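You operate a simulated robot arm through the tools that you are given. There is no shell and no other tool.

You run a simulated robot arm. Do the job below in one go: nothing can be reset, and whatever is moved stays where it is left.

## Task
Try the shifter carriage: pull plates 12 and 11 back with it, then push all home and shut the gate.

The check looks at the end state, three seconds after you hand in, the way a careful person would. Anything else that was tipped, shoved, dropped, spilled or broken makes it a failure.

## Robot
A 6-joint arm with a two-finger parallel gripper, fixed in place. Base frame: the origin is at the foot of the arm, x ahead of it, y to its left, z up. Lengths are in m, angles in rad, forces in N, time in s.
With the tool pointing down near the work surface it reaches from about 0.34 to 0.86 m from the base axis. Its first joint turns from -2.007 to 2.007 rad. Payload 3.43 kg.
The tool frame sits at the grasp point between the pads (the TCP): z along the fingers, y along the line on which they close. The tips reach 0.034 m beyond it. The gripper opens to 0.128 m. The fingers are 0.024 m wide and 0.012 m thick; the gripper's body (0.048 by 0.13 m) begins 0.096 m behind the TCP.
Orientation is that of the tool frame in the base frame, as a unit quaternion [w, x, y, z]. With the fingers straight down and closing along the base's y, the tool's x points along the base's -x, its y along +y and its z along -z.

## Interface
- The arm moves only by the tool arm_command. Its argument "rows" is a list of rows, each a list of 7 numbers: the shift along the tool's x, y, z in units of 100 mm (1.0 is 100 mm), then the turn, a rotation vector about the tool's x, y, z in units of 180 degrees (1.0 is 180 degrees), then the gripper command, from -1 (shut) to 1 (fully open), values between in proportion. In form: [[x, y, z, rx, ry, rz, jaw], ...]. A call has 1 to 20 rows; each row is the pose to reach, as a shift and turn from the pose commanded when the call began, along the tool's axes at that moment. A call with a number of a shift or a turn outside -1 to 1 is refused whole. Rows are played at 5 a second. More than 0.05 m and 0.15 rad between two rows, or a gripper value outside its range, and nothing of the call is played. Where a pose cannot be reached the arm comes as near as it can. A force on the tool above 90 N (or 10 N above the force at the start of the call, whichever is more), or a blocked arm, ends the call early, and 0.2 s more pass. Each finger travels about 0.108 m/s and halts on what it meets, pressing with about 42 N; the grip force reading is that of the motor and also rises with nothing between the fingers. The clock runs only during rows and for 0.2 s after the last one: add rows that repeat a pose to give the fingers time. It gives the time, the measured TCP pose, the force on the tool (base axes), the opening and the grip force at its end, in the units of the frame above (readings bear some noise), with the torque about the TCP (base axes, N m) and any sound that the robot's microphone picked up.
- Cameras (640 x 400 px; columns grow to the right, rows downward): "scene" is fixed at [0.0473, -0.4958, 1.4315]; the picture's right is [0.84, -0.54, 0.00], its down [-0.17, -0.27, -0.95] and it looks along [0.51, 0.80, -0.32] (base axes); focal length 328 px, centre (320, 200). "wrist" rides on the gripper at [0.076, -0.011, -0.16] in the tool frame; the picture's right is [0.15, 0.99, 0.00], its down [-0.88, 0.13, -0.46] and it looks along [-0.45, 0.07, 0.89] (tool axes); focal length 234 px, centre (320, 200). There is no depth. A picture from a camera that has moved, and an enlarged one, comes with that camera's place and axes in the base frame and with its lens. The place of the scene camera against the robot may be out by one fixed shift of up to 0.012 m in any direction.
- camera(camera): a new picture of that camera. The clock stands still meanwhile.
- move_column(by): slides the trunk up (or, below 0, down) by that many m; the arm rides with it, the base frame stays. It gives what a move gives, with no picture.
- enlarge(camera, box): a new picture of the part [left, top, right, bottom] of that camera's present view, enlarged. The clock stands still meanwhile.
- job_done(): hands the job in; it is judged then, once.

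Places have to be worked out from the pictures, the camera data and where the tool is seen. Open the gripper and draw the arm clear of the work before you hand the job in, unless the task says otherwise.

The tools are called after "Call:" by a JSON object that holds its "api" and its "payload". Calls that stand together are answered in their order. arm_command: Moves the arm, as the interface text tells. Its arguments: {"type":"object","properties":{"rows":{"type":"array","items":{"type":"array","items":{"type":"number"}}}},"required":["rows"]} The other tools are called the same way: move_column (by) slides the trunk up or down; camera (camera) takes a picture; enlarge (camera, box) takes an enlarged picture of a part of a camera's view; job_done () hands the job in.

At the start:

```text
clock: 0.0
position: [0.4303, 0.2874, 1.4468]
orientation: [0.0, 0.0, 1.0, 0.0]
force: [0.1, 0.8, 0.2]
moment: [0.0, 0.0, 0.03]
gripper_width: 0.128
grasp_force: 0.1
trunk travel left (down, up): [-0.7, 0.09]
```

scene: 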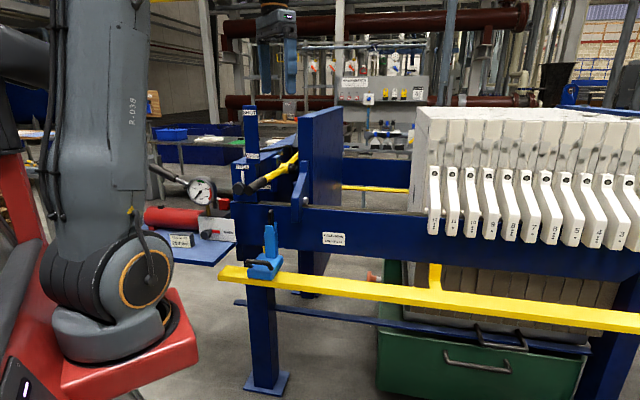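
wrist: 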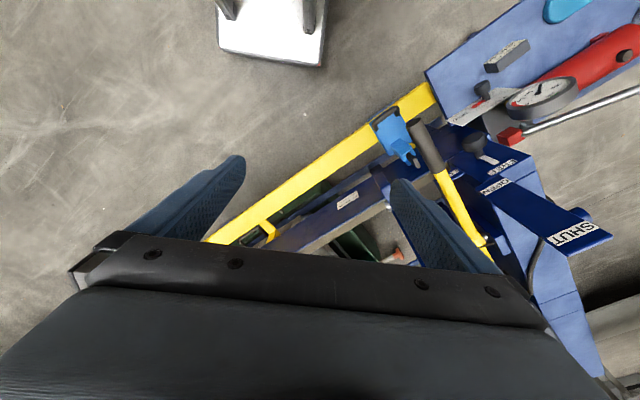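

I'll start by looking closely at the press, its plates, the carriage on the yellow rail and the gate.

Call:
{"api": "enlarge", "payload": {"camera": "scene", "box": [140, 90, 360, 300]}}

Call:
{"api": "enlarge", "payload": {"camera": "scene", "box": [400, 100, 640, 260]}}

Call:
{"api": "enlarge", "payload": {"camera": "wrist", "box": [340, 0, 640, 260]}}

Call:
{"api": "enlarge", "payload": {"camera": "scene", "box": [220, 200, 440, 400]}}

```text
1.90 times, centred on (250, 195) of scene
camera zoom: at [0.0473, -0.4958, 1.4315], right [0.84, -0.54, 0.0], down [-0.17, -0.27, -0.95], along [0.51, 0.8, -0.32], focal length 624 px, centre (453, 210)
```

zoom: 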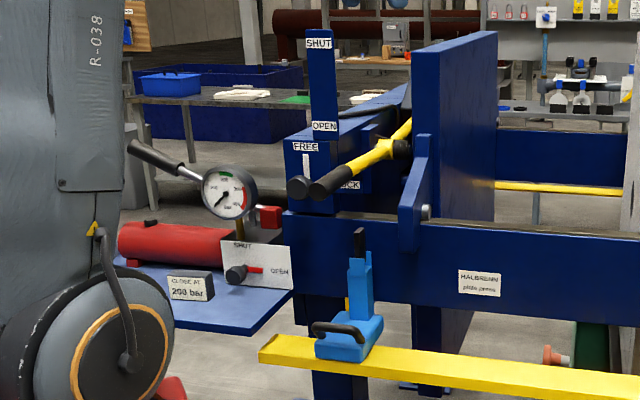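

```text
2.50 times, centred on (520, 180) of scene
camera zoom: at [0.0473, -0.4958, 1.4315], right [0.84, -0.54, 0.0], down [-0.17, -0.27, -0.95], along [0.51, 0.8, -0.32], focal length 819 px, centre (-180, 250)
```

zoom: 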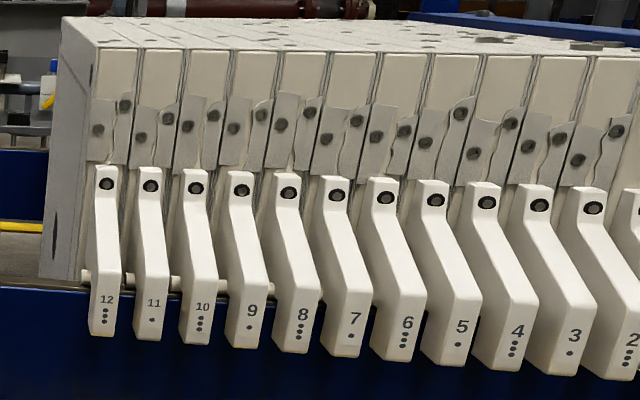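

```text
1.54 times, centred on (490, 130) of wrist
camera zoom: at [0.3539, 0.2762, 1.6056], right [-0.15, 0.99, 0.0], down [0.88, 0.13, 0.46], along [0.45, 0.07, -0.89], focal length 360 px, centre (58, 308)
```

zoom: 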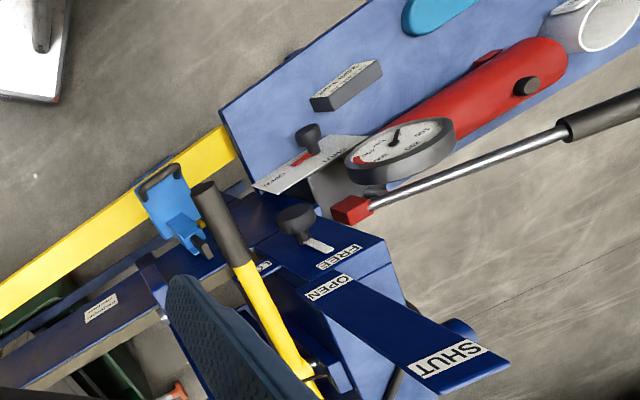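

```text
2.00 times, centred on (330, 300) of scene
camera zoom: at [0.0473, -0.4958, 1.4315], right [0.84, -0.54, 0.0], down [-0.17, -0.27, -0.95], along [0.51, 0.8, -0.32], focal length 655 px, centre (300, 0)
```

zoom: 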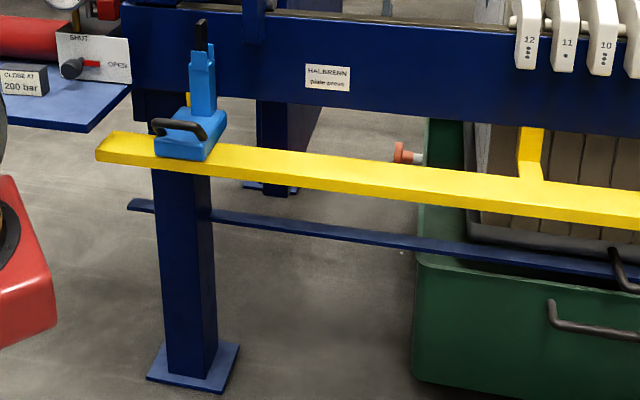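

The carriage handle triangulates to about (0.424, 0.495, 0.84) with the yellow rail running roughly along (0.70,-0.71). I'll look more closely at the labels and mechanisms before moving.

Call:
{"api": "enlarge", "payload": {"camera": "scene", "box": [225, 100, 325, 165]}}

Call:
{"api": "enlarge", "payload": {"camera": "scene", "box": [225, 150, 345, 225]}}

Call:
{"api": "enlarge", "payload": {"camera": "scene", "box": [230, 210, 310, 290]}}

Call:
{"api": "enlarge", "payload": {"camera": "scene", "box": [410, 150, 510, 250]}}

Call:
{"api": "enlarge", "payload": {"camera": "scene", "box": [330, 60, 450, 140]}}

Call:
{"api": "enlarge", "payload": {"camera": "scene", "box": [140, 160, 240, 260]}}

```text
6.15 times, centred on (275, 132) of scene
camera zoom: at [0.0473, -0.4958, 1.4315], right [0.84, -0.54, 0.0], down [-0.17, -0.27, -0.95], along [0.51, 0.8, -0.32], focal length 2016 px, centre (597, 615)
```

zoom: 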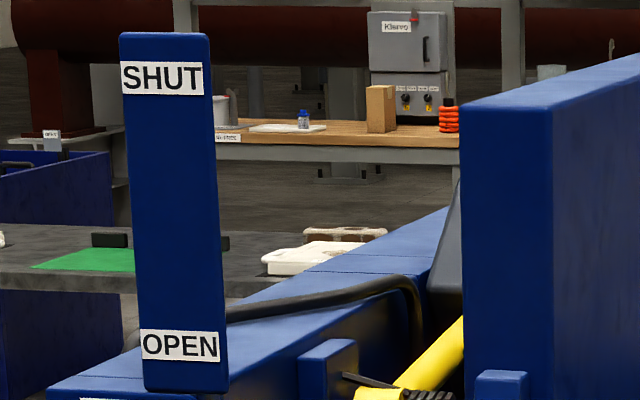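

```text
5.33 times, centred on (285, 188) of scene
camera zoom: at [0.0473, -0.4958, 1.4315], right [0.84, -0.54, 0.0], down [-0.17, -0.27, -0.95], along [0.51, 0.8, -0.32], focal length 1748 px, centre (507, 267)
```

zoom: 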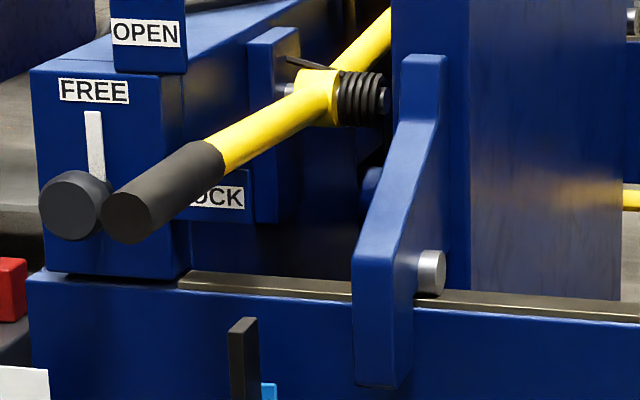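

```text
5.00 times, centred on (270, 250) of scene
camera zoom: at [0.0473, -0.4958, 1.4315], right [0.84, -0.54, 0.0], down [-0.17, -0.27, -0.95], along [0.51, 0.8, -0.32], focal length 1638 px, centre (570, -50)
```

zoom: 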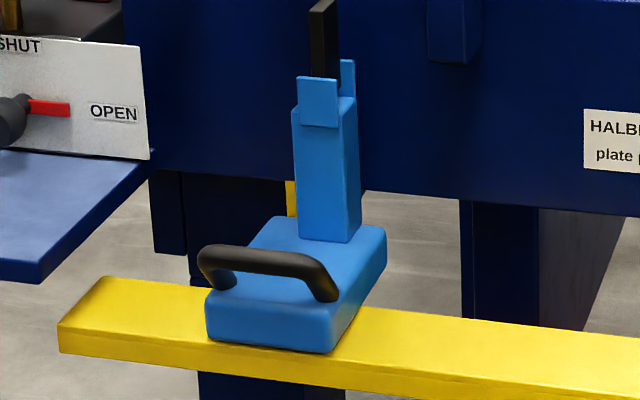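

```text
4.00 times, centred on (460, 200) of scene
camera zoom: at [0.0473, -0.4958, 1.4315], right [0.84, -0.54, 0.0], down [-0.17, -0.27, -0.95], along [0.51, 0.8, -0.32], focal length 1311 px, centre (-240, 200)
```

zoom: 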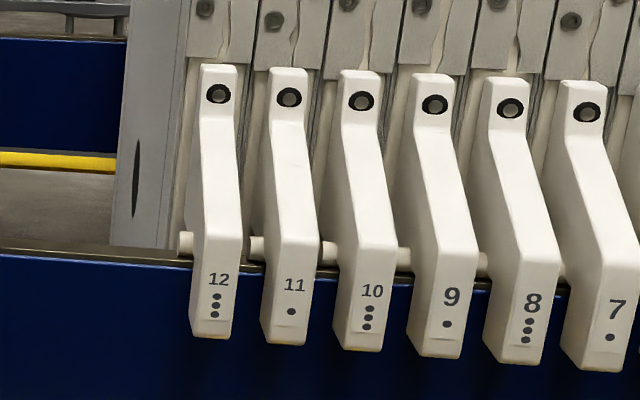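

```text
5.00 times, centred on (390, 100) of scene
camera zoom: at [0.0473, -0.4958, 1.4315], right [0.84, -0.54, 0.0], down [-0.17, -0.27, -0.95], along [0.51, 0.8, -0.32], focal length 1638 px, centre (-30, 700)
```

zoom: 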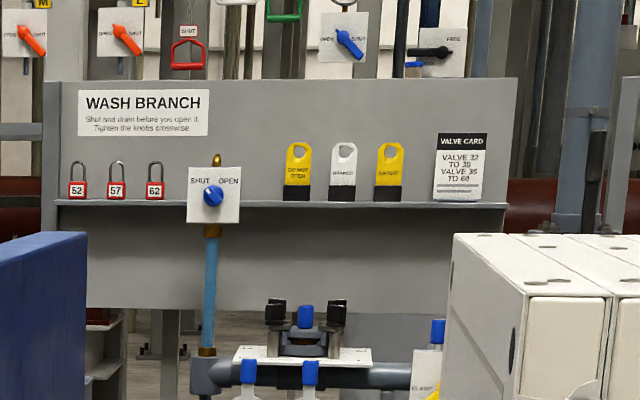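

```text
4.00 times, centred on (190, 210) of scene
camera zoom: at [0.0473, -0.4958, 1.4315], right [0.84, -0.54, 0.0], down [-0.17, -0.27, -0.95], along [0.51, 0.8, -0.32], focal length 1311 px, centre (840, 160)
```

zoom: 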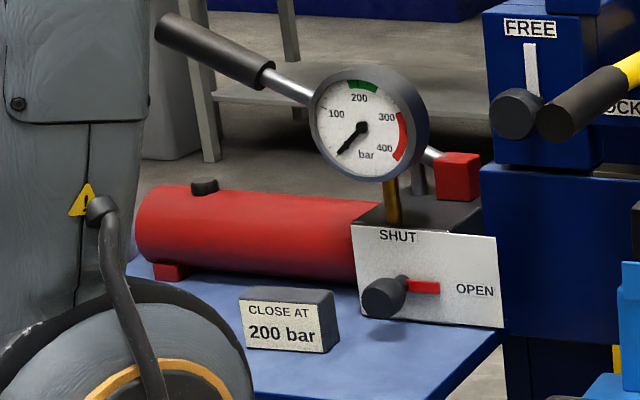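

The lever grip end is near (0.40, 0.47, 1.13) and the SHUT/OPEN post near (0.477, 0.628, 1.2–1.36). I'll pitch the wrist camera up in free air to see the head mechanism and lock knob better.

Call:
{"api": "arm_command", "payload": {"rows": [[0.2, 0, 0, 0, -0.04, 0, 1], [0.4, 0, 0, 0, -0.08, 0, 1], [0.6, 0, 0, 0, -0.12, 0, 1], [0.6, 0, 0, 0, -0.16, 0, 1], [0.6, 0, 0, 0, -0.2, 0, 1]]}}

Call:
{"api": "camera", "payload": {"camera": "wrist"}}

Call:
{"api": "camera", "payload": {"camera": "scene"}}

```text
clock: 1.2
position: [0.3712, 0.287, 1.4464]
orientation: [0.31, 0.0, 0.951, 0.0]
force: [0.4, -0.3, 0.6]
moment: [-0.01, 0.0, 0.02]
gripper_width: 0.1279
grasp_force: 0.0
trunk travel left (down, up): [-0.7, 0.09]
```

```text
taken
camera wrist: at [0.2145, 0.2757, 1.5303], right [-0.12, 0.99, -0.09], down [0.44, 0.13, 0.89], along [0.89, 0.07, -0.45], focal length 234 px, centre (320, 200)
```

wrist: 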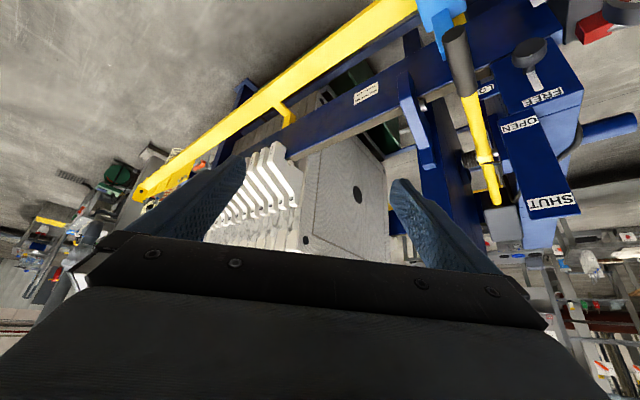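

```text
taken
```

scene: 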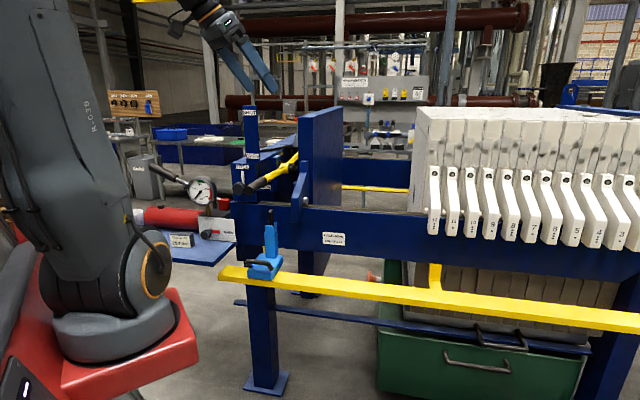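

The tilted (upside-down) wrist view now shows the lever, post and carriage. I'll enlarge those parts.

Call:
{"api": "enlarge", "payload": {"camera": "wrist", "box": [390, 0, 620, 220]}}

Call:
{"api": "enlarge", "payload": {"camera": "wrist", "box": [180, 60, 420, 260]}}

Call:
{"api": "enlarge", "payload": {"camera": "scene", "box": [90, 60, 330, 220]}}

```text
1.82 times, centred on (505, 110) of wrist
camera zoom: at [0.2145, 0.2757, 1.5303], right [-0.12, 0.99, -0.09], down [0.44, 0.13, 0.89], along [0.89, 0.07, -0.45], focal length 426 px, centre (-16, 364)
```

zoom: 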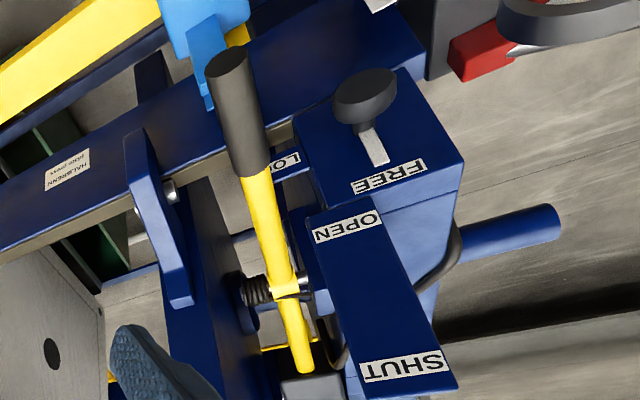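

```text
2.00 times, centred on (300, 160) of wrist
camera zoom: at [0.2145, 0.2757, 1.5303], right [-0.12, 0.99, -0.09], down [0.44, 0.13, 0.89], along [0.89, 0.07, -0.45], focal length 468 px, centre (360, 280)
```

zoom: 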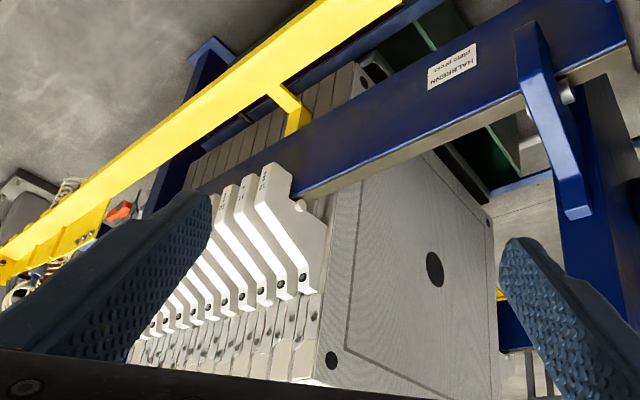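

```text
2.50 times, centred on (210, 140) of scene
camera zoom: at [0.0473, -0.4958, 1.4315], right [0.84, -0.54, 0.0], down [-0.17, -0.27, -0.95], along [0.51, 0.8, -0.32], focal length 819 px, centre (595, 350)
```

zoom: 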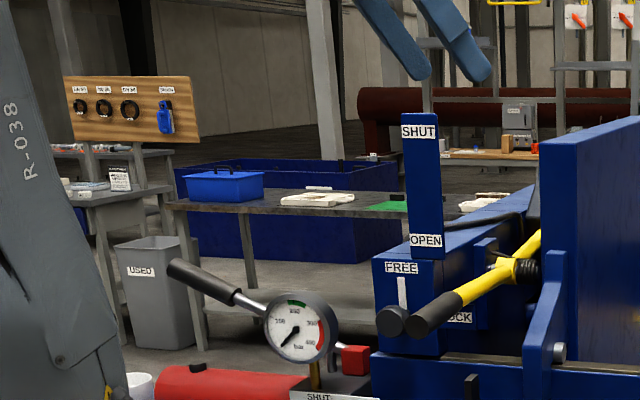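

The lever pivots about an axis along the press, its grip hanging right above the carriage handle. I'll yaw the wrist 45° to face across the press, then lower the trunk a bit for a close look at the carriage and lever.

Call:
{"api": "arm_command", "payload": {"rows": [[0.055, 0.072, -0.04, -0.0245, 0, -0.0337, 1], [0.11, 0.144, -0.08, -0.049, 0, -0.0673, 1], [0.165, 0.215, -0.12, -0.0735, 0, -0.101, 1], [0.22, 0.287, -0.16, -0.098, 0, -0.1347, 1], [0.275, 0.358, -0.2, -0.1225, 0, -0.1683, 1], [0.33, 0.43, -0.24, -0.147, 0, -0.202, 1]]}}

Call:
{"api": "move_column", "payload": {"by": -0.15}}

Call:
{"api": "camera", "payload": {"camera": "wrist"}}

Call:
{"api": "camera", "payload": {"camera": "scene"}}

```text
clock: 2.6
position: [0.3473, 0.3496, 1.4494]
orientation: [0.285, -0.365, 0.879, 0.118]
force: [-0.6, 0.4, 0.0]
moment: [-0.02, 0.03, -0.01]
gripper_width: 0.1281
grasp_force: 0.1
out of reach, approached as far as the arm can: row 2, 3, 4, 5, 6
trunk travel left (down, up): [-0.7, 0.09]
```

```text
clock: 4.3
position: [0.3865, 0.3513, 1.3007]
orientation: [0.286, -0.364, 0.879, 0.118]
force: [-0.3, -0.1, -0.2]
moment: [0.04, -0.01, 0.0]
gripper_width: 0.1282
grasp_force: 0.1
trunk travel left (down, up): [-0.55, 0.24]
```

```text
taken
camera wrist: at [0.2849, 0.233, 1.3849], right [-0.78, 0.62, -0.09], down [0.22, 0.41, 0.89], along [0.58, 0.67, -0.46], focal length 234 px, centre (320, 200)
```

wrist: 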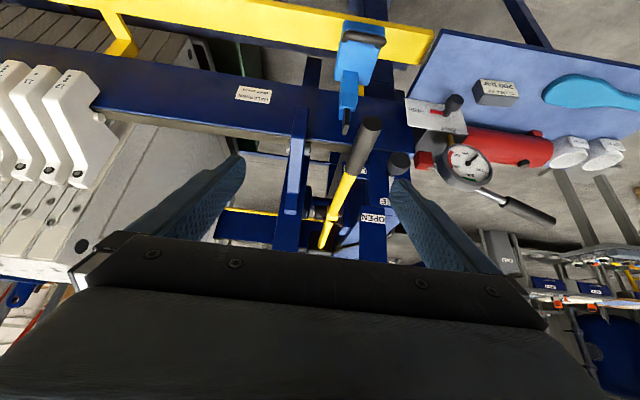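

```text
taken
```

scene: 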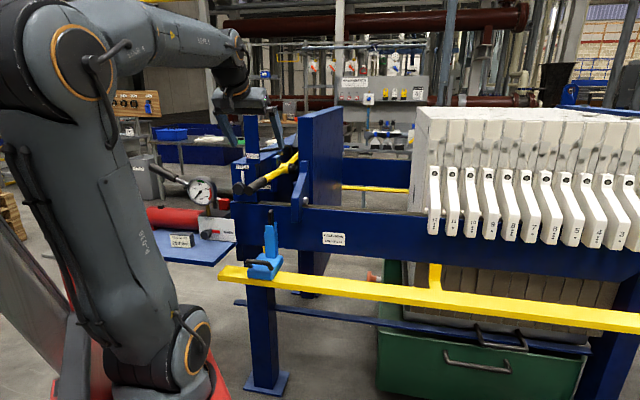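

Arm stopped a bit further out than commanded (inner reach limit), TCP now about (0.387, 0.351, 1.30). I'll enlarge the carriage, lever and lock from here.

Call:
{"api": "enlarge", "payload": {"camera": "wrist", "box": [280, 0, 480, 130]}}

Call:
{"api": "enlarge", "payload": {"camera": "wrist", "box": [270, 90, 430, 260]}}

Call:
{"api": "enlarge", "payload": {"camera": "wrist", "box": [0, 0, 200, 240]}}

```text
3.08 times, centred on (380, 65) of wrist
camera zoom: at [0.2849, 0.233, 1.3849], right [-0.78, 0.62, -0.09], down [0.22, 0.41, 0.89], along [0.58, 0.67, -0.46], focal length 720 px, centre (135, 615)
```

zoom: 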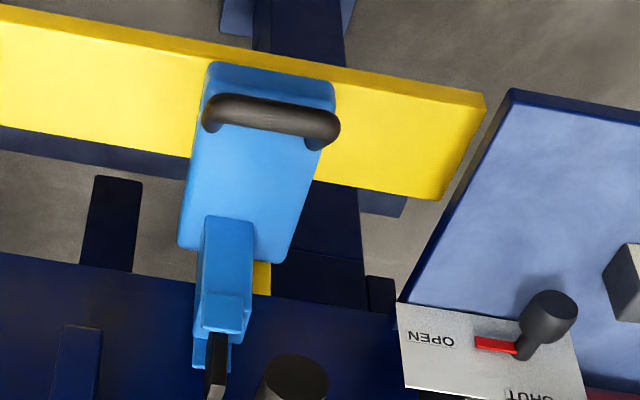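

```text
2.35 times, centred on (350, 175) of wrist
camera zoom: at [0.2849, 0.233, 1.3849], right [-0.78, 0.62, -0.09], down [0.22, 0.41, 0.89], along [0.58, 0.67, -0.46], focal length 551 px, centre (249, 259)
```

zoom: 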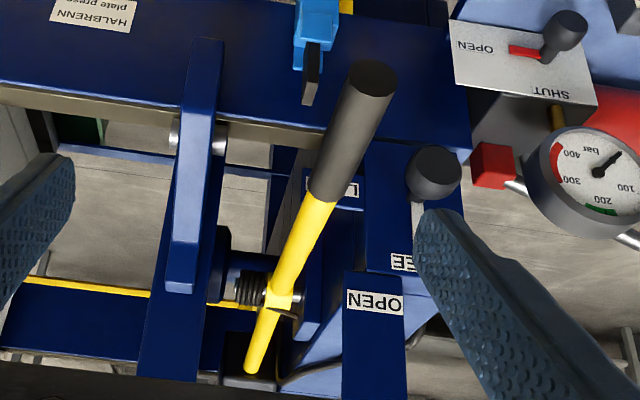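

```text
1.67 times, centred on (100, 120) of wrist
camera zoom: at [0.2849, 0.233, 1.3849], right [-0.78, 0.62, -0.09], down [0.22, 0.41, 0.89], along [0.58, 0.67, -0.46], focal length 390 px, centre (687, 333)
```

zoom: 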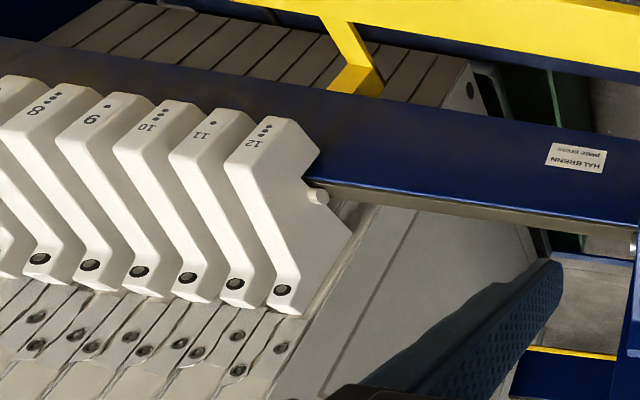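

The pawl (black tongue) stands at the top of the carriage post, and the lever sits at OPEN under the post. Before deciding what "the gate" is I'll yaw the camera to the right to see the far end of the rail and the rest of the plates.

Call:
{"api": "arm_command", "payload": {"rows": [[0, 0, 0, 0.0245, 0, 0.03375, 1], [0, 0, 0, 0.049, 0, 0.0675, 1], [0, 0, 0, 0.0736, 0, 0.1012, 1], [0, 0, 0, 0.098, 0, 0.135, 1], [0, 0, 0, 0.1227, 0, 0.1687, 1], [0, 0, 0, 0.1472, 0, 0.2025, 1], [0, 0, 0, 0.1717, 0, 0.236, 1], [0, 0, 0, 0.1963, 0, 0.27, 1]]}}

Call:
{"api": "camera", "payload": {"camera": "wrist"}}

```text
clock: 6.2
position: [0.3866, 0.3493, 1.3]
orientation: [0.305, 0.125, 0.943, -0.041]
force: [-0.5, -0.5, -0.2]
moment: [0.0, 0.0, 0.05]
gripper_width: 0.1281
grasp_force: 0.1
trunk travel left (down, up): [-0.55, 0.24]
```

```text
taken
camera wrist: at [0.2337, 0.3803, 1.3847], right [0.14, 0.99, -0.09], down [0.46, 0.01, 0.89], along [0.87, -0.17, -0.46], focal length 234 px, centre (320, 200)
```

wrist: 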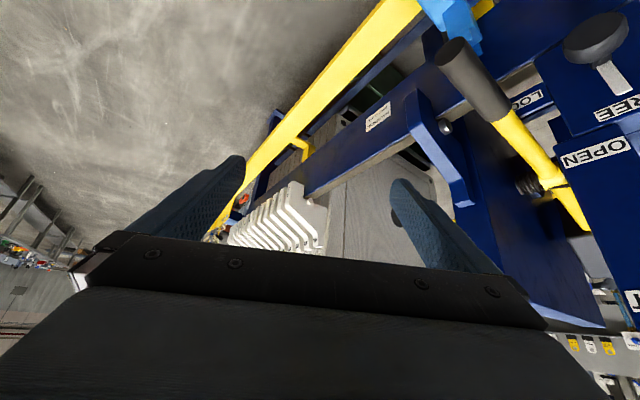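

Call:
{"api": "enlarge", "payload": {"camera": "wrist", "box": [170, 90, 340, 260]}}

Call:
{"api": "enlarge", "payload": {"camera": "wrist", "box": [420, 0, 640, 240]}}

Call:
{"api": "enlarge", "payload": {"camera": "wrist", "box": [390, 0, 520, 80]}}

```text
2.35 times, centred on (255, 175) of wrist
camera zoom: at [0.2337, 0.3803, 1.3847], right [0.14, 0.99, -0.09], down [0.46, 0.01, 0.89], along [0.87, -0.17, -0.46], focal length 551 px, centre (473, 259)
```

zoom: 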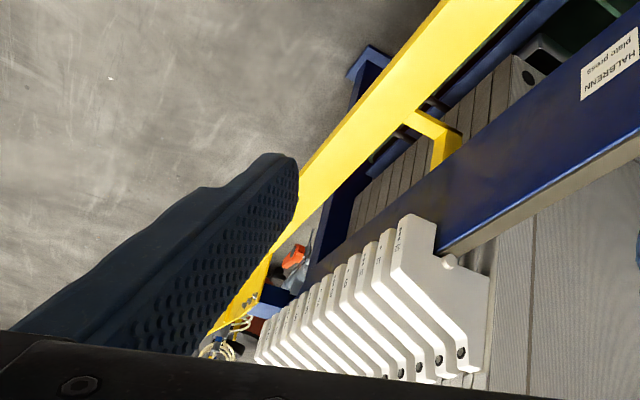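

```text
1.67 times, centred on (530, 120) of wrist
camera zoom: at [0.2337, 0.3803, 1.3847], right [0.14, 0.99, -0.09], down [0.46, 0.01, 0.89], along [0.87, -0.17, -0.46], focal length 390 px, centre (-30, 333)
```

zoom: 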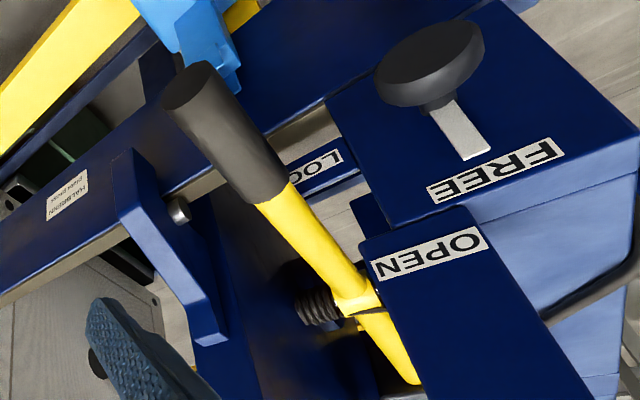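

```text
4.92 times, centred on (455, 40) of wrist
camera zoom: at [0.2337, 0.3803, 1.3847], right [0.14, 0.99, -0.09], down [0.46, 0.01, 0.89], along [0.87, -0.17, -0.46], focal length 1153 px, centre (-345, 988)
```

zoom: 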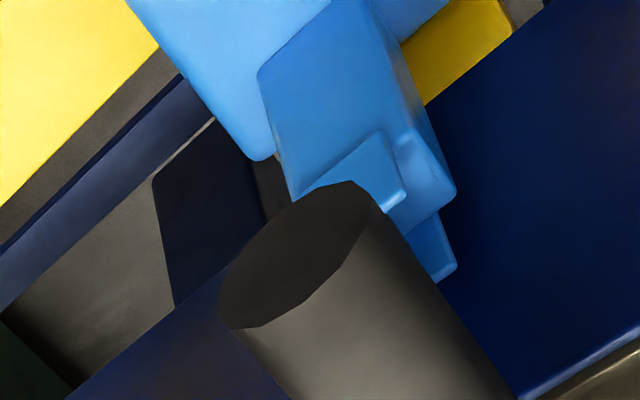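

Call:
{"api": "enlarge", "payload": {"camera": "scene", "box": [240, 200, 300, 240]}}

Call:
{"api": "enlarge", "payload": {"camera": "scene", "box": [560, 250, 640, 340]}}

Call:
{"api": "enlarge", "payload": {"camera": "scene", "box": [280, 110, 360, 200]}}

Call:
{"api": "enlarge", "payload": {"camera": "scene", "box": [420, 170, 490, 240]}}

Call:
{"api": "enlarge", "payload": {"camera": "wrist", "box": [190, 170, 260, 250]}}

```text
10.00 times, centred on (270, 220) of scene
camera zoom: at [0.0473, -0.4958, 1.4315], right [0.84, -0.54, 0.0], down [-0.17, -0.27, -0.95], along [0.51, 0.8, -0.32], focal length 3277 px, centre (820, 0)
```

zoom: 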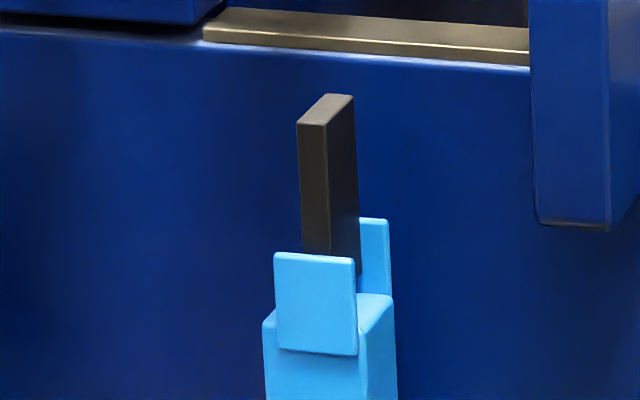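

```text
4.44 times, centred on (600, 295) of scene
camera zoom: at [0.0473, -0.4958, 1.4315], right [0.84, -0.54, 0.0], down [-0.17, -0.27, -0.95], along [0.51, 0.8, -0.32], focal length 1456 px, centre (-924, -222)
```

zoom: 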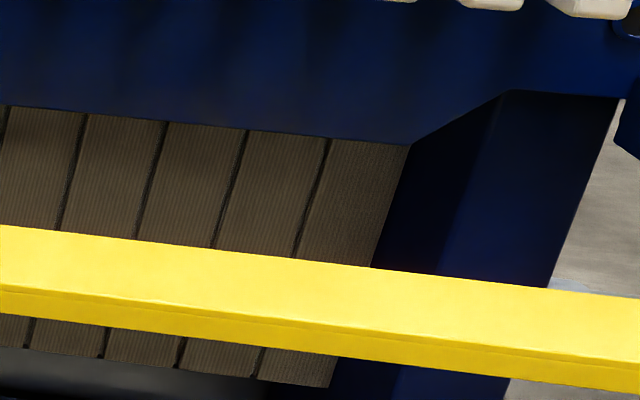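

```text
4.44 times, centred on (320, 155) of scene
camera zoom: at [0.0473, -0.4958, 1.4315], right [0.84, -0.54, 0.0], down [-0.17, -0.27, -0.95], along [0.51, 0.8, -0.32], focal length 1456 px, centre (320, 400)
```

zoom: 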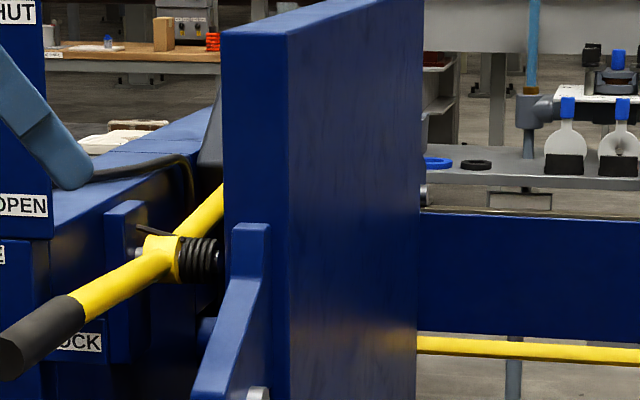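

```text
5.71 times, centred on (455, 205) of scene
camera zoom: at [0.0473, -0.4958, 1.4315], right [0.84, -0.54, 0.0], down [-0.17, -0.27, -0.95], along [0.51, 0.8, -0.32], focal length 1872 px, centre (-451, 171)
```

zoom: 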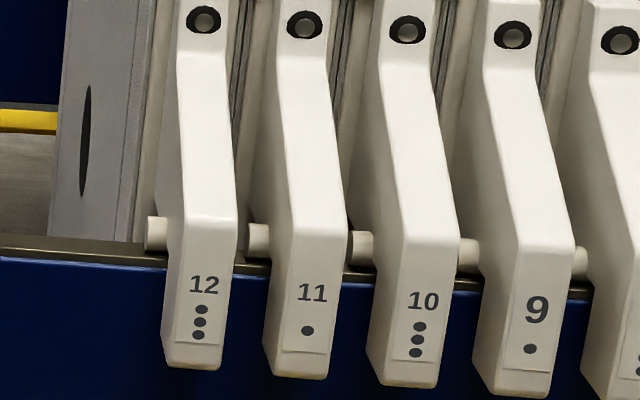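

```text
5.00 times, centred on (225, 210) of wrist
camera zoom: at [0.2337, 0.3803, 1.3847], right [0.14, 0.99, -0.09], down [0.46, 0.01, 0.89], along [0.87, -0.17, -0.46], focal length 1171 px, centre (795, 150)
```

zoom: 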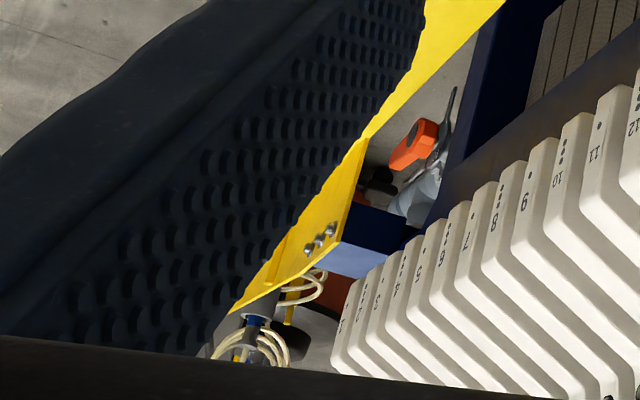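

The picture confirms the pawl is a tongue between two cheeks, about 34 mm taller than the plate lugs' bottoms, so it must tip to pass. I'll yaw back to face across the press, shift a bit along the press, and lower the trunk for a close view of the carriage and handle.

Call:
{"api": "arm_command", "payload": {"rows": [[-0.07, -0.05, 0.05, -0.0245, 0, -0.0337, 1], [-0.14, -0.1, 0.1, -0.049, 0, -0.0674, 1], [-0.21, -0.15, 0.15, -0.0735, 0, -0.101, 1], [-0.28, -0.2, 0.2, -0.098, 0, -0.1348, 1], [-0.35, -0.25, 0.25, -0.1225, 0, -0.1685, 1], [-0.42, -0.3, 0.3, -0.147, 0, -0.2022, 1], [-0.49, -0.35, 0.35, -0.1715, 0, -0.236, 1], [-0.556, -0.406, 0.405, -0.196, 0, -0.2697, 1]]}}

Call:
{"api": "move_column", "payload": {"by": -0.2}}

Call:
{"api": "camera", "payload": {"camera": "wrist"}}

Call:
{"api": "camera", "payload": {"camera": "scene"}}

```text
clock: 8.0
position: [0.4431, 0.2942, 1.3003]
orientation: [0.285, -0.364, 0.879, 0.118]
force: [-1.1, -0.4, 1.0]
moment: [-0.03, 0.0, 0.02]
gripper_width: 0.1281
grasp_force: 0.0
trunk travel left (down, up): [-0.55, 0.24]
```

```text
clock: 10.1
position: [0.4946, 0.2928, 1.1003]
orientation: [0.284, -0.364, 0.879, 0.117]
force: [0.4, -0.6, -0.7]
moment: [-0.01, -0.02, 0.0]
gripper_width: 0.1278
grasp_force: 0.1
trunk travel left (down, up): [-0.35, 0.44]
```

```text
taken
camera wrist: at [0.3913, 0.1763, 1.1849], right [-0.78, 0.62, -0.09], down [0.22, 0.41, 0.88], along [0.58, 0.67, -0.46], focal length 234 px, centre (320, 200)
```

wrist: 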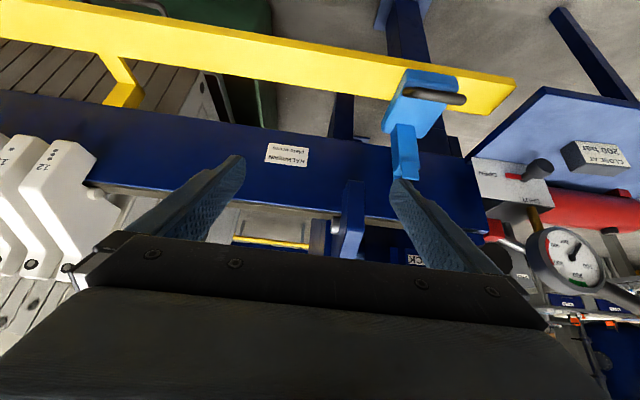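

```text
taken
```

scene: 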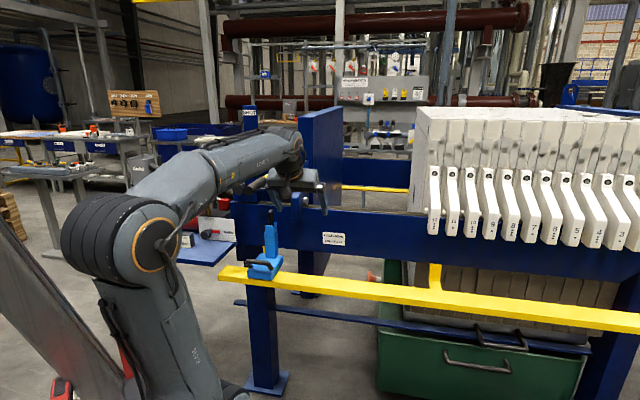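

The trunk track is slanted (x grows about 0.26 m per metre lowered), noted. Enlarging the carriage from this nearer view.

Call:
{"api": "enlarge", "payload": {"camera": "wrist", "box": [360, 50, 500, 190]}}

Call:
{"api": "enlarge", "payload": {"camera": "wrist", "box": [220, 170, 440, 280]}}

Call:
{"api": "enlarge", "payload": {"camera": "wrist", "box": [0, 120, 140, 240]}}

Call:
{"api": "enlarge", "payload": {"camera": "scene", "box": [60, 120, 340, 320]}}

```text
2.86 times, centred on (430, 120) of wrist
camera zoom: at [0.3913, 0.1763, 1.1849], right [-0.78, 0.62, -0.09], down [0.22, 0.41, 0.88], along [0.58, 0.67, -0.46], focal length 669 px, centre (6, 429)
```

zoom: 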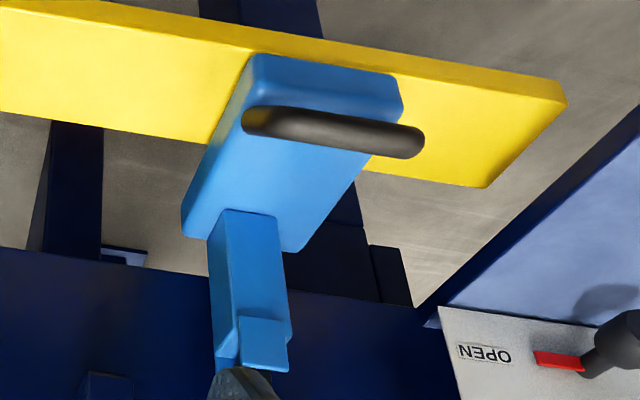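

```text
2.91 times, centred on (330, 225) of wrist
camera zoom: at [0.3913, 0.1763, 1.1849], right [-0.78, 0.62, -0.09], down [0.22, 0.41, 0.88], along [0.58, 0.67, -0.46], focal length 681 px, centre (291, 127)
```

zoom: 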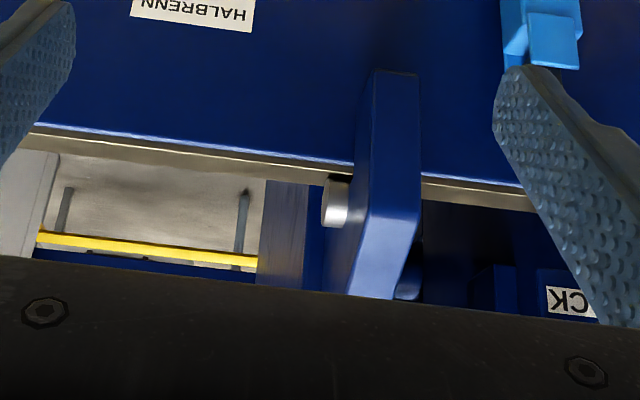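

```text
3.33 times, centred on (70, 180) of wrist
camera zoom: at [0.3913, 0.1763, 1.1849], right [-0.78, 0.62, -0.09], down [0.22, 0.41, 0.88], along [0.58, 0.67, -0.46], focal length 781 px, centre (1153, 267)
```

zoom: 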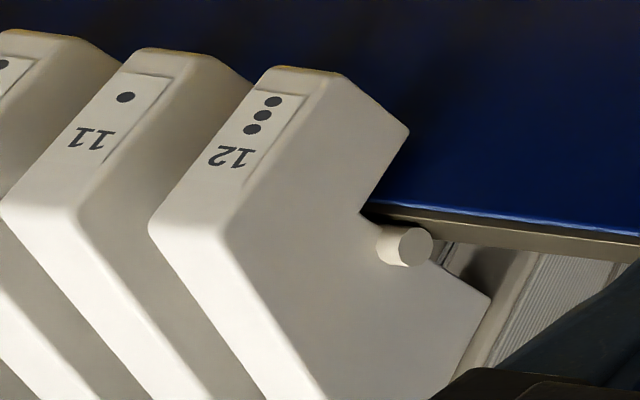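

```text
2.00 times, centred on (200, 220) of scene
camera zoom: at [0.0473, -0.4958, 1.4315], right [0.84, -0.54, 0.0], down [-0.17, -0.27, -0.95], along [0.51, 0.8, -0.32], focal length 655 px, centre (560, 160)
```

zoom: 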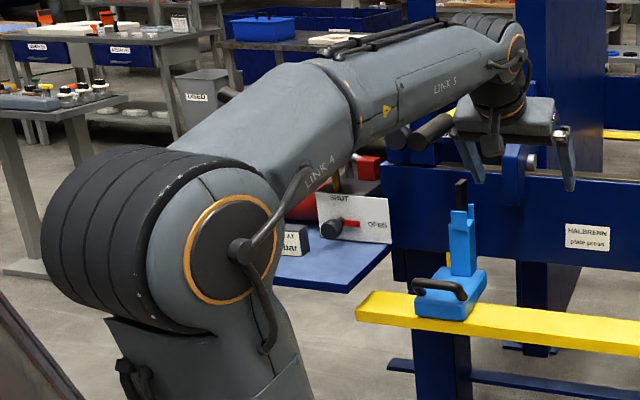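

Rail and press axes come out as p=(0.707,-0.707), n=(0.707,0.707); the wrist views put the handle bar near (0.432, 0.502, 0.817), running along p. I'll roll the gripper 90° about its own axis so it can close across that bar from the front, tilted to stay clear of the lever above.

Call:
{"api": "arm_command", "payload": {"rows": [[0, 0, 0, 0, 0, 0.0455, 0.6], [0, 0, 0, 0, 0, 0.091, 0.4], [0, 0, 0, 0, 0, 0.1365, 0.2], [0, 0, 0, 0, 0, 0.182, 0], [0, 0, 0, 0, 0, 0.2275, 0], [0, 0, 0, 0, 0, 0.273, 0], [0, 0, 0, 0, 0, 0.3185, 0], [0, 0, 0, 0, 0, 0.364, 0], [0, 0, 0, 0, 0, 0.4095, 0], [0, 0, 0, 0, 0, 0.455, 0], [0, 0, 0, 0, 0, 0.5, 0]]}}

Call:
{"api": "camera", "payload": {"camera": "wrist"}}

Call:
{"api": "camera", "payload": {"camera": "scene"}}

```text
clock: 12.5
position: [0.4938, 0.2939, 1.1003]
orientation: [0.117, 0.365, 0.879, 0.284]
force: [-0.5, 0.5, 0.0]
moment: [-0.01, -0.04, -0.01]
gripper_width: 0.0642
grasp_force: 0.1
trunk travel left (down, up): [-0.35, 0.44]
```

```text
taken
camera wrist: at [0.3668, 0.2752, 1.2227], right [0.47, 0.67, 0.58], down [0.51, -0.74, 0.44], along [0.72, 0.09, -0.68], focal length 234 px, centre (320, 200)
```

wrist: 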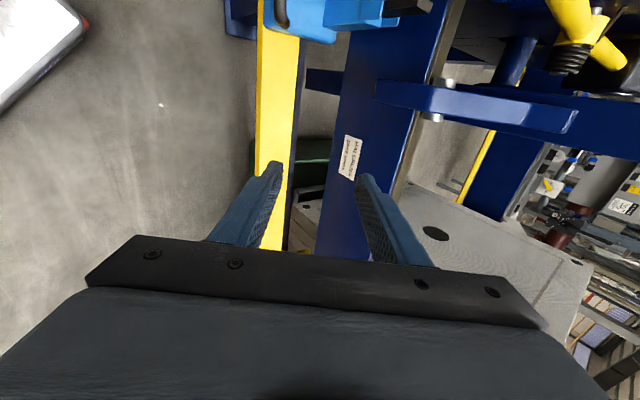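

```text
taken
```

scene: 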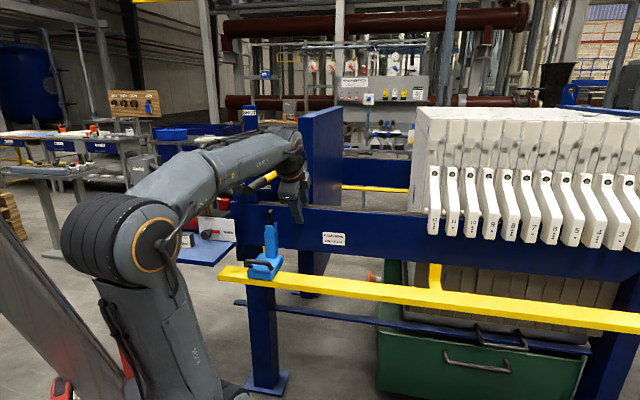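

Roll worked and the camera now sits on the −p side. I'll lower the trunk 0.2 m with the gripper well to the right of the carriage, then look at the carriage from close by.

Call:
{"api": "move_column", "payload": {"by": -0.2}}

Call:
{"api": "camera", "payload": {"camera": "wrist"}}

Call:
{"api": "camera", "payload": {"camera": "scene"}}

```text
clock: 14.7
position: [0.5491, 0.2935, 0.8997]
orientation: [0.118, 0.364, 0.88, 0.283]
force: [0.5, 0.1, 0.8]
moment: [-0.02, -0.01, -0.04]
gripper_width: 0.0639
grasp_force: 0.1
trunk travel left (down, up): [-0.15, 0.64]
```

```text
taken
camera wrist: at [0.4219, 0.2754, 1.023], right [0.47, 0.67, 0.58], down [0.51, -0.74, 0.45], along [0.72, 0.09, -0.68], focal length 234 px, centre (320, 200)
```

wrist: 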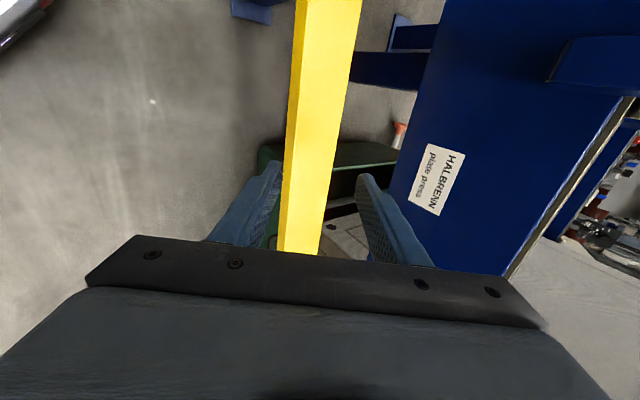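

```text
taken
```

scene: 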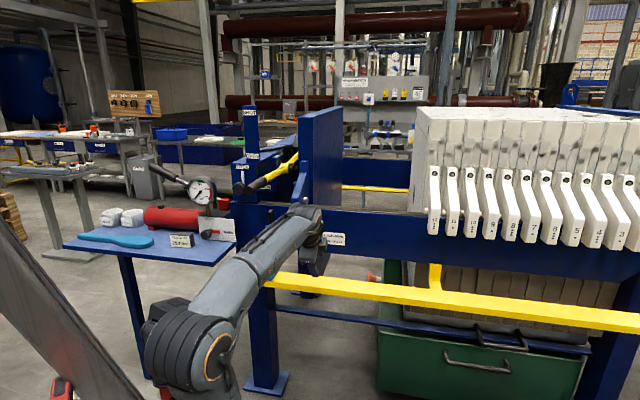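

TCP is at n≈0.596, p≈0.181, z=0.90, clear in front of the rail. I'll slide 0.1 m toward the carriage along the rail and look again.

Call:
{"api": "arm_command", "payload": {"rows": [[0.25, 0, 0, 0, 0, 0, 0], [0.5, 0, 0, 0, 0, 0, 0], [0.75, 0, 0, 0, 0, 0, 0], [1.0, 0, 0, 0, 0, 0, 0]]}}

Call:
{"api": "camera", "payload": {"camera": "wrist"}}

```text
clock: 15.7
position: [0.4794, 0.3657, 0.9018]
orientation: [0.117, 0.365, 0.879, 0.283]
force: [0.4, -0.1, 0.5]
moment: [-0.01, 0.01, 0.01]
gripper_width: 0.064
grasp_force: 0.0
out of reach, approached as far as the arm can: row 1, 2, 3
trunk travel left (down, up): [-0.15, 0.64]
```

```text
taken
camera wrist: at [0.3522, 0.3471, 1.0234], right [0.47, 0.67, 0.58], down [0.51, -0.74, 0.45], along [0.72, 0.09, -0.69], focal length 234 px, centre (320, 200)
```

wrist: 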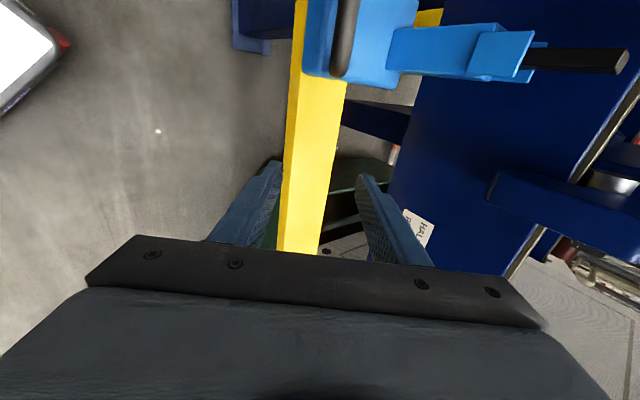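

The carriage, its handle, cheeks and black pawl are now in view close up. Enlarging for detail.

Call:
{"api": "enlarge", "payload": {"camera": "wrist", "box": [280, 0, 640, 120]}}

Call:
{"api": "enlarge", "payload": {"camera": "wrist", "box": [480, 0, 640, 100]}}

Call:
{"api": "camera", "payload": {"camera": "scene"}}

```text
1.78 times, centred on (460, 60) of wrist
camera zoom: at [0.3522, 0.3471, 1.0234], right [0.47, 0.67, 0.58], down [0.51, -0.74, 0.45], along [0.72, 0.09, -0.69], focal length 416 px, centre (71, 449)
```

zoom: 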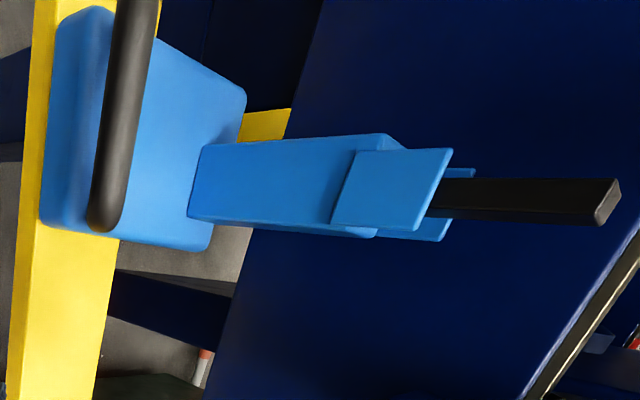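

```text
4.00 times, centred on (560, 50) of wrist
camera zoom: at [0.3522, 0.3471, 1.0234], right [0.47, 0.67, 0.58], down [0.51, -0.74, 0.45], along [0.72, 0.09, -0.69], focal length 937 px, centre (-640, 800)
```

zoom: 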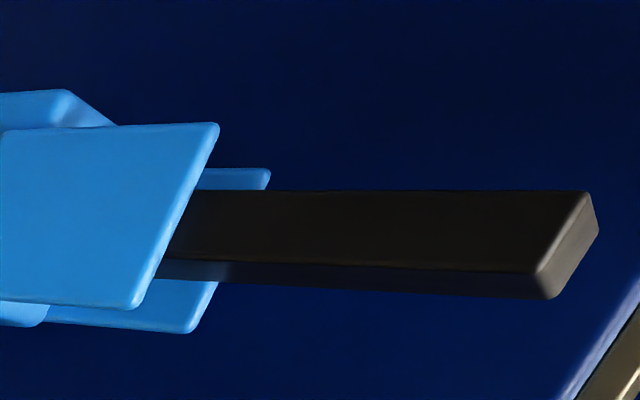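

```text
taken
```

scene: 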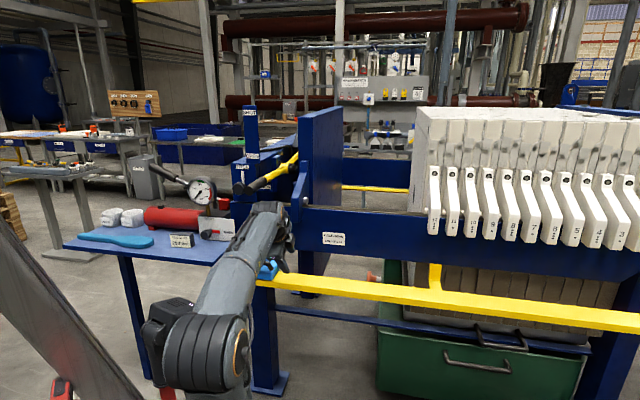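

The bar lies about 9 cm ahead of the TCP along the tool axis and nearly in line with the pads; I'll slide another 0.1 m toward it (−p), staying short of it in depth, and re-check.

Call:
{"api": "arm_command", "payload": {"rows": [[0.25, 0, 0, 0, 0, 0, 0], [0.5, 0, 0, 0, 0, 0, 0], [0.75, 0, 0, 0, 0, 0, 0], [1.0, 0, 0, 0, 0, 0, 0]]}}

Call:
{"api": "camera", "payload": {"camera": "wrist"}}

Call:
{"api": "camera", "payload": {"camera": "scene"}}

```text
clock: 16.7
position: [0.4063, 0.4371, 0.8994]
orientation: [0.117, 0.364, 0.879, 0.284]
force: [-0.1, 0.2, -0.2]
moment: [0.01, 0.01, 0.03]
gripper_width: 0.0641
grasp_force: 0.1
trunk travel left (down, up): [-0.15, 0.64]
```

```text
taken
camera wrist: at [0.2803, 0.4174, 1.0226], right [0.46, 0.67, 0.58], down [0.51, -0.74, 0.45], along [0.72, 0.09, -0.68], focal length 234 px, centre (320, 200)
```

wrist: 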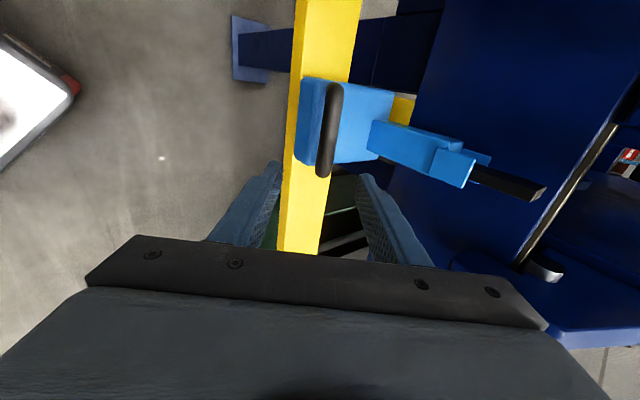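

```text
taken
```

scene: 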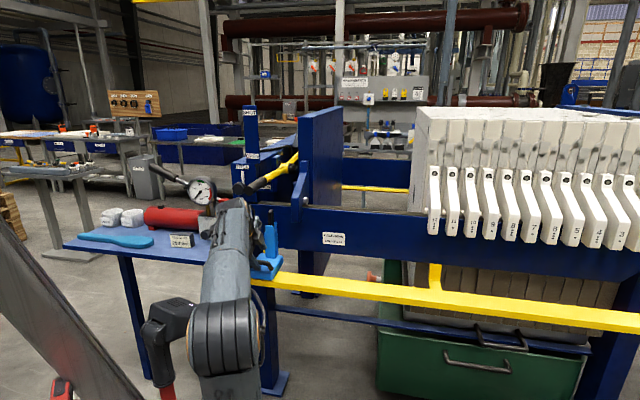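

Two views along a 0.1 m baseline put the bar at n≈0.648, z≈0.839, centre p≈−0.052. I'll zoom to measure bar thickness and its standoff above the block before closing in.

Call:
{"api": "enlarge", "payload": {"camera": "wrist", "box": [280, 60, 440, 200]}}

Call:
{"api": "enlarge", "payload": {"camera": "scene", "box": [225, 180, 305, 290]}}

```text
2.86 times, centred on (360, 130) of wrist
camera zoom: at [0.2803, 0.4174, 1.0226], right [0.46, 0.67, 0.58], down [0.51, -0.74, 0.45], along [0.72, 0.09, -0.68], focal length 669 px, centre (206, 400)
```

zoom: 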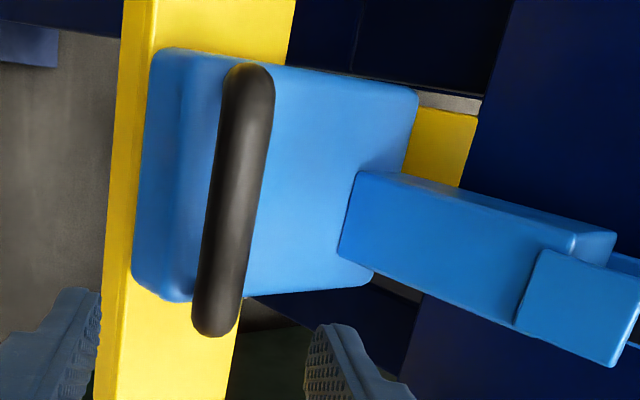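

```text
3.64 times, centred on (265, 235) of scene
camera zoom: at [0.0473, -0.4958, 1.4315], right [0.84, -0.54, 0.0], down [-0.17, -0.27, -0.95], along [0.51, 0.8, -0.32], focal length 1192 px, centre (520, 73)
```

zoom: 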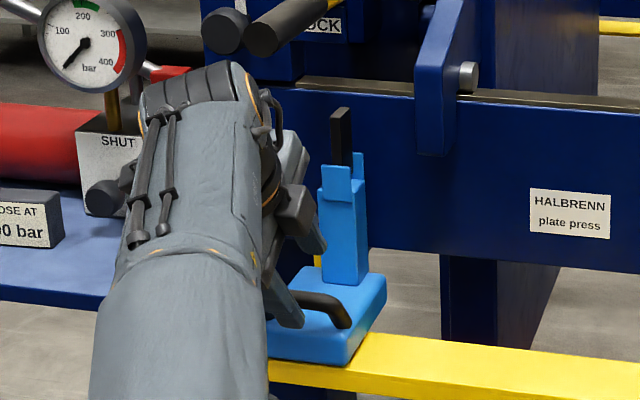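

Bar is ~16 mm thick, ~43 mm above the block top (z≈0.796), rail top near 0.76, so there's room for the fingers. I'll centre on the bar, advance 0.07 m along the tool axis with a 40 mm opening, and check before closing.

Call:
{"api": "arm_command", "payload": {"rows": [[0.15, 0.02, 0.0, 0, 0, 0, -0.3], [0.3, 0.04, 0.1, 0, 0, 0, -0.35], [0.3, 0.04, 0.3, 0, 0, 0, -0.35], [0.3, 0.04, 0.45, 0, 0, 0, -0.35], [0.3, 0.04, 0.6, 0, 0, 0, -0.35], [0.3, 0.04, 0.68, 0, 0, 0, -0.35]]}}

Call:
{"api": "enlarge", "payload": {"camera": "wrist", "box": [220, 100, 440, 260]}}

Call:
{"api": "enlarge", "payload": {"camera": "scene", "box": [205, 170, 315, 290]}}

```text
clock: 18.1
position: [0.4161, 0.4885, 0.8469]
orientation: [0.118, 0.364, 0.879, 0.283]
force: [1.2, -0.5, -0.2]
moment: [-0.01, 0.03, 0.01]
gripper_width: 0.0419
grasp_force: 0.1
trunk travel left (down, up): [-0.15, 0.64]
```

```text
2.50 times, centred on (330, 180) of wrist
camera zoom: at [0.29, 0.4689, 0.9705], right [0.47, 0.67, 0.58], down [0.51, -0.74, 0.45], along [0.72, 0.09, -0.68], focal length 585 px, centre (295, 250)
```

zoom: 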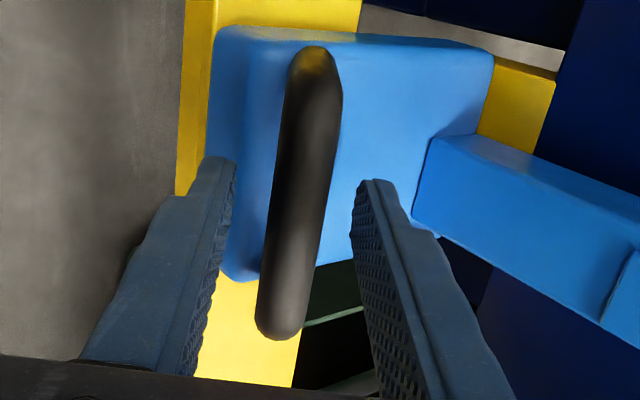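

```text
3.33 times, centred on (260, 230) of scene
camera zoom: at [0.0473, -0.4958, 1.4315], right [0.84, -0.54, 0.0], down [-0.17, -0.27, -0.95], along [0.51, 0.8, -0.32], focal length 1092 px, centre (520, 100)
```

zoom: 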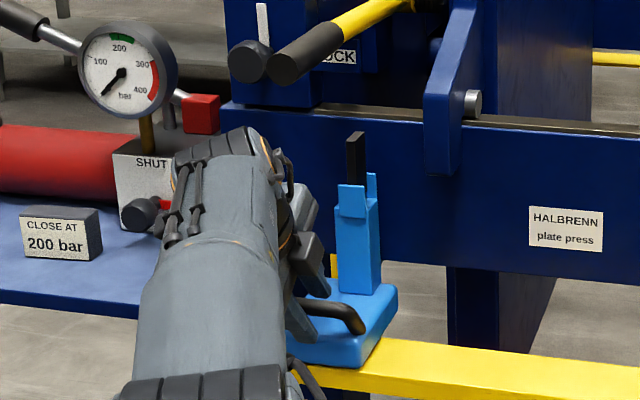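

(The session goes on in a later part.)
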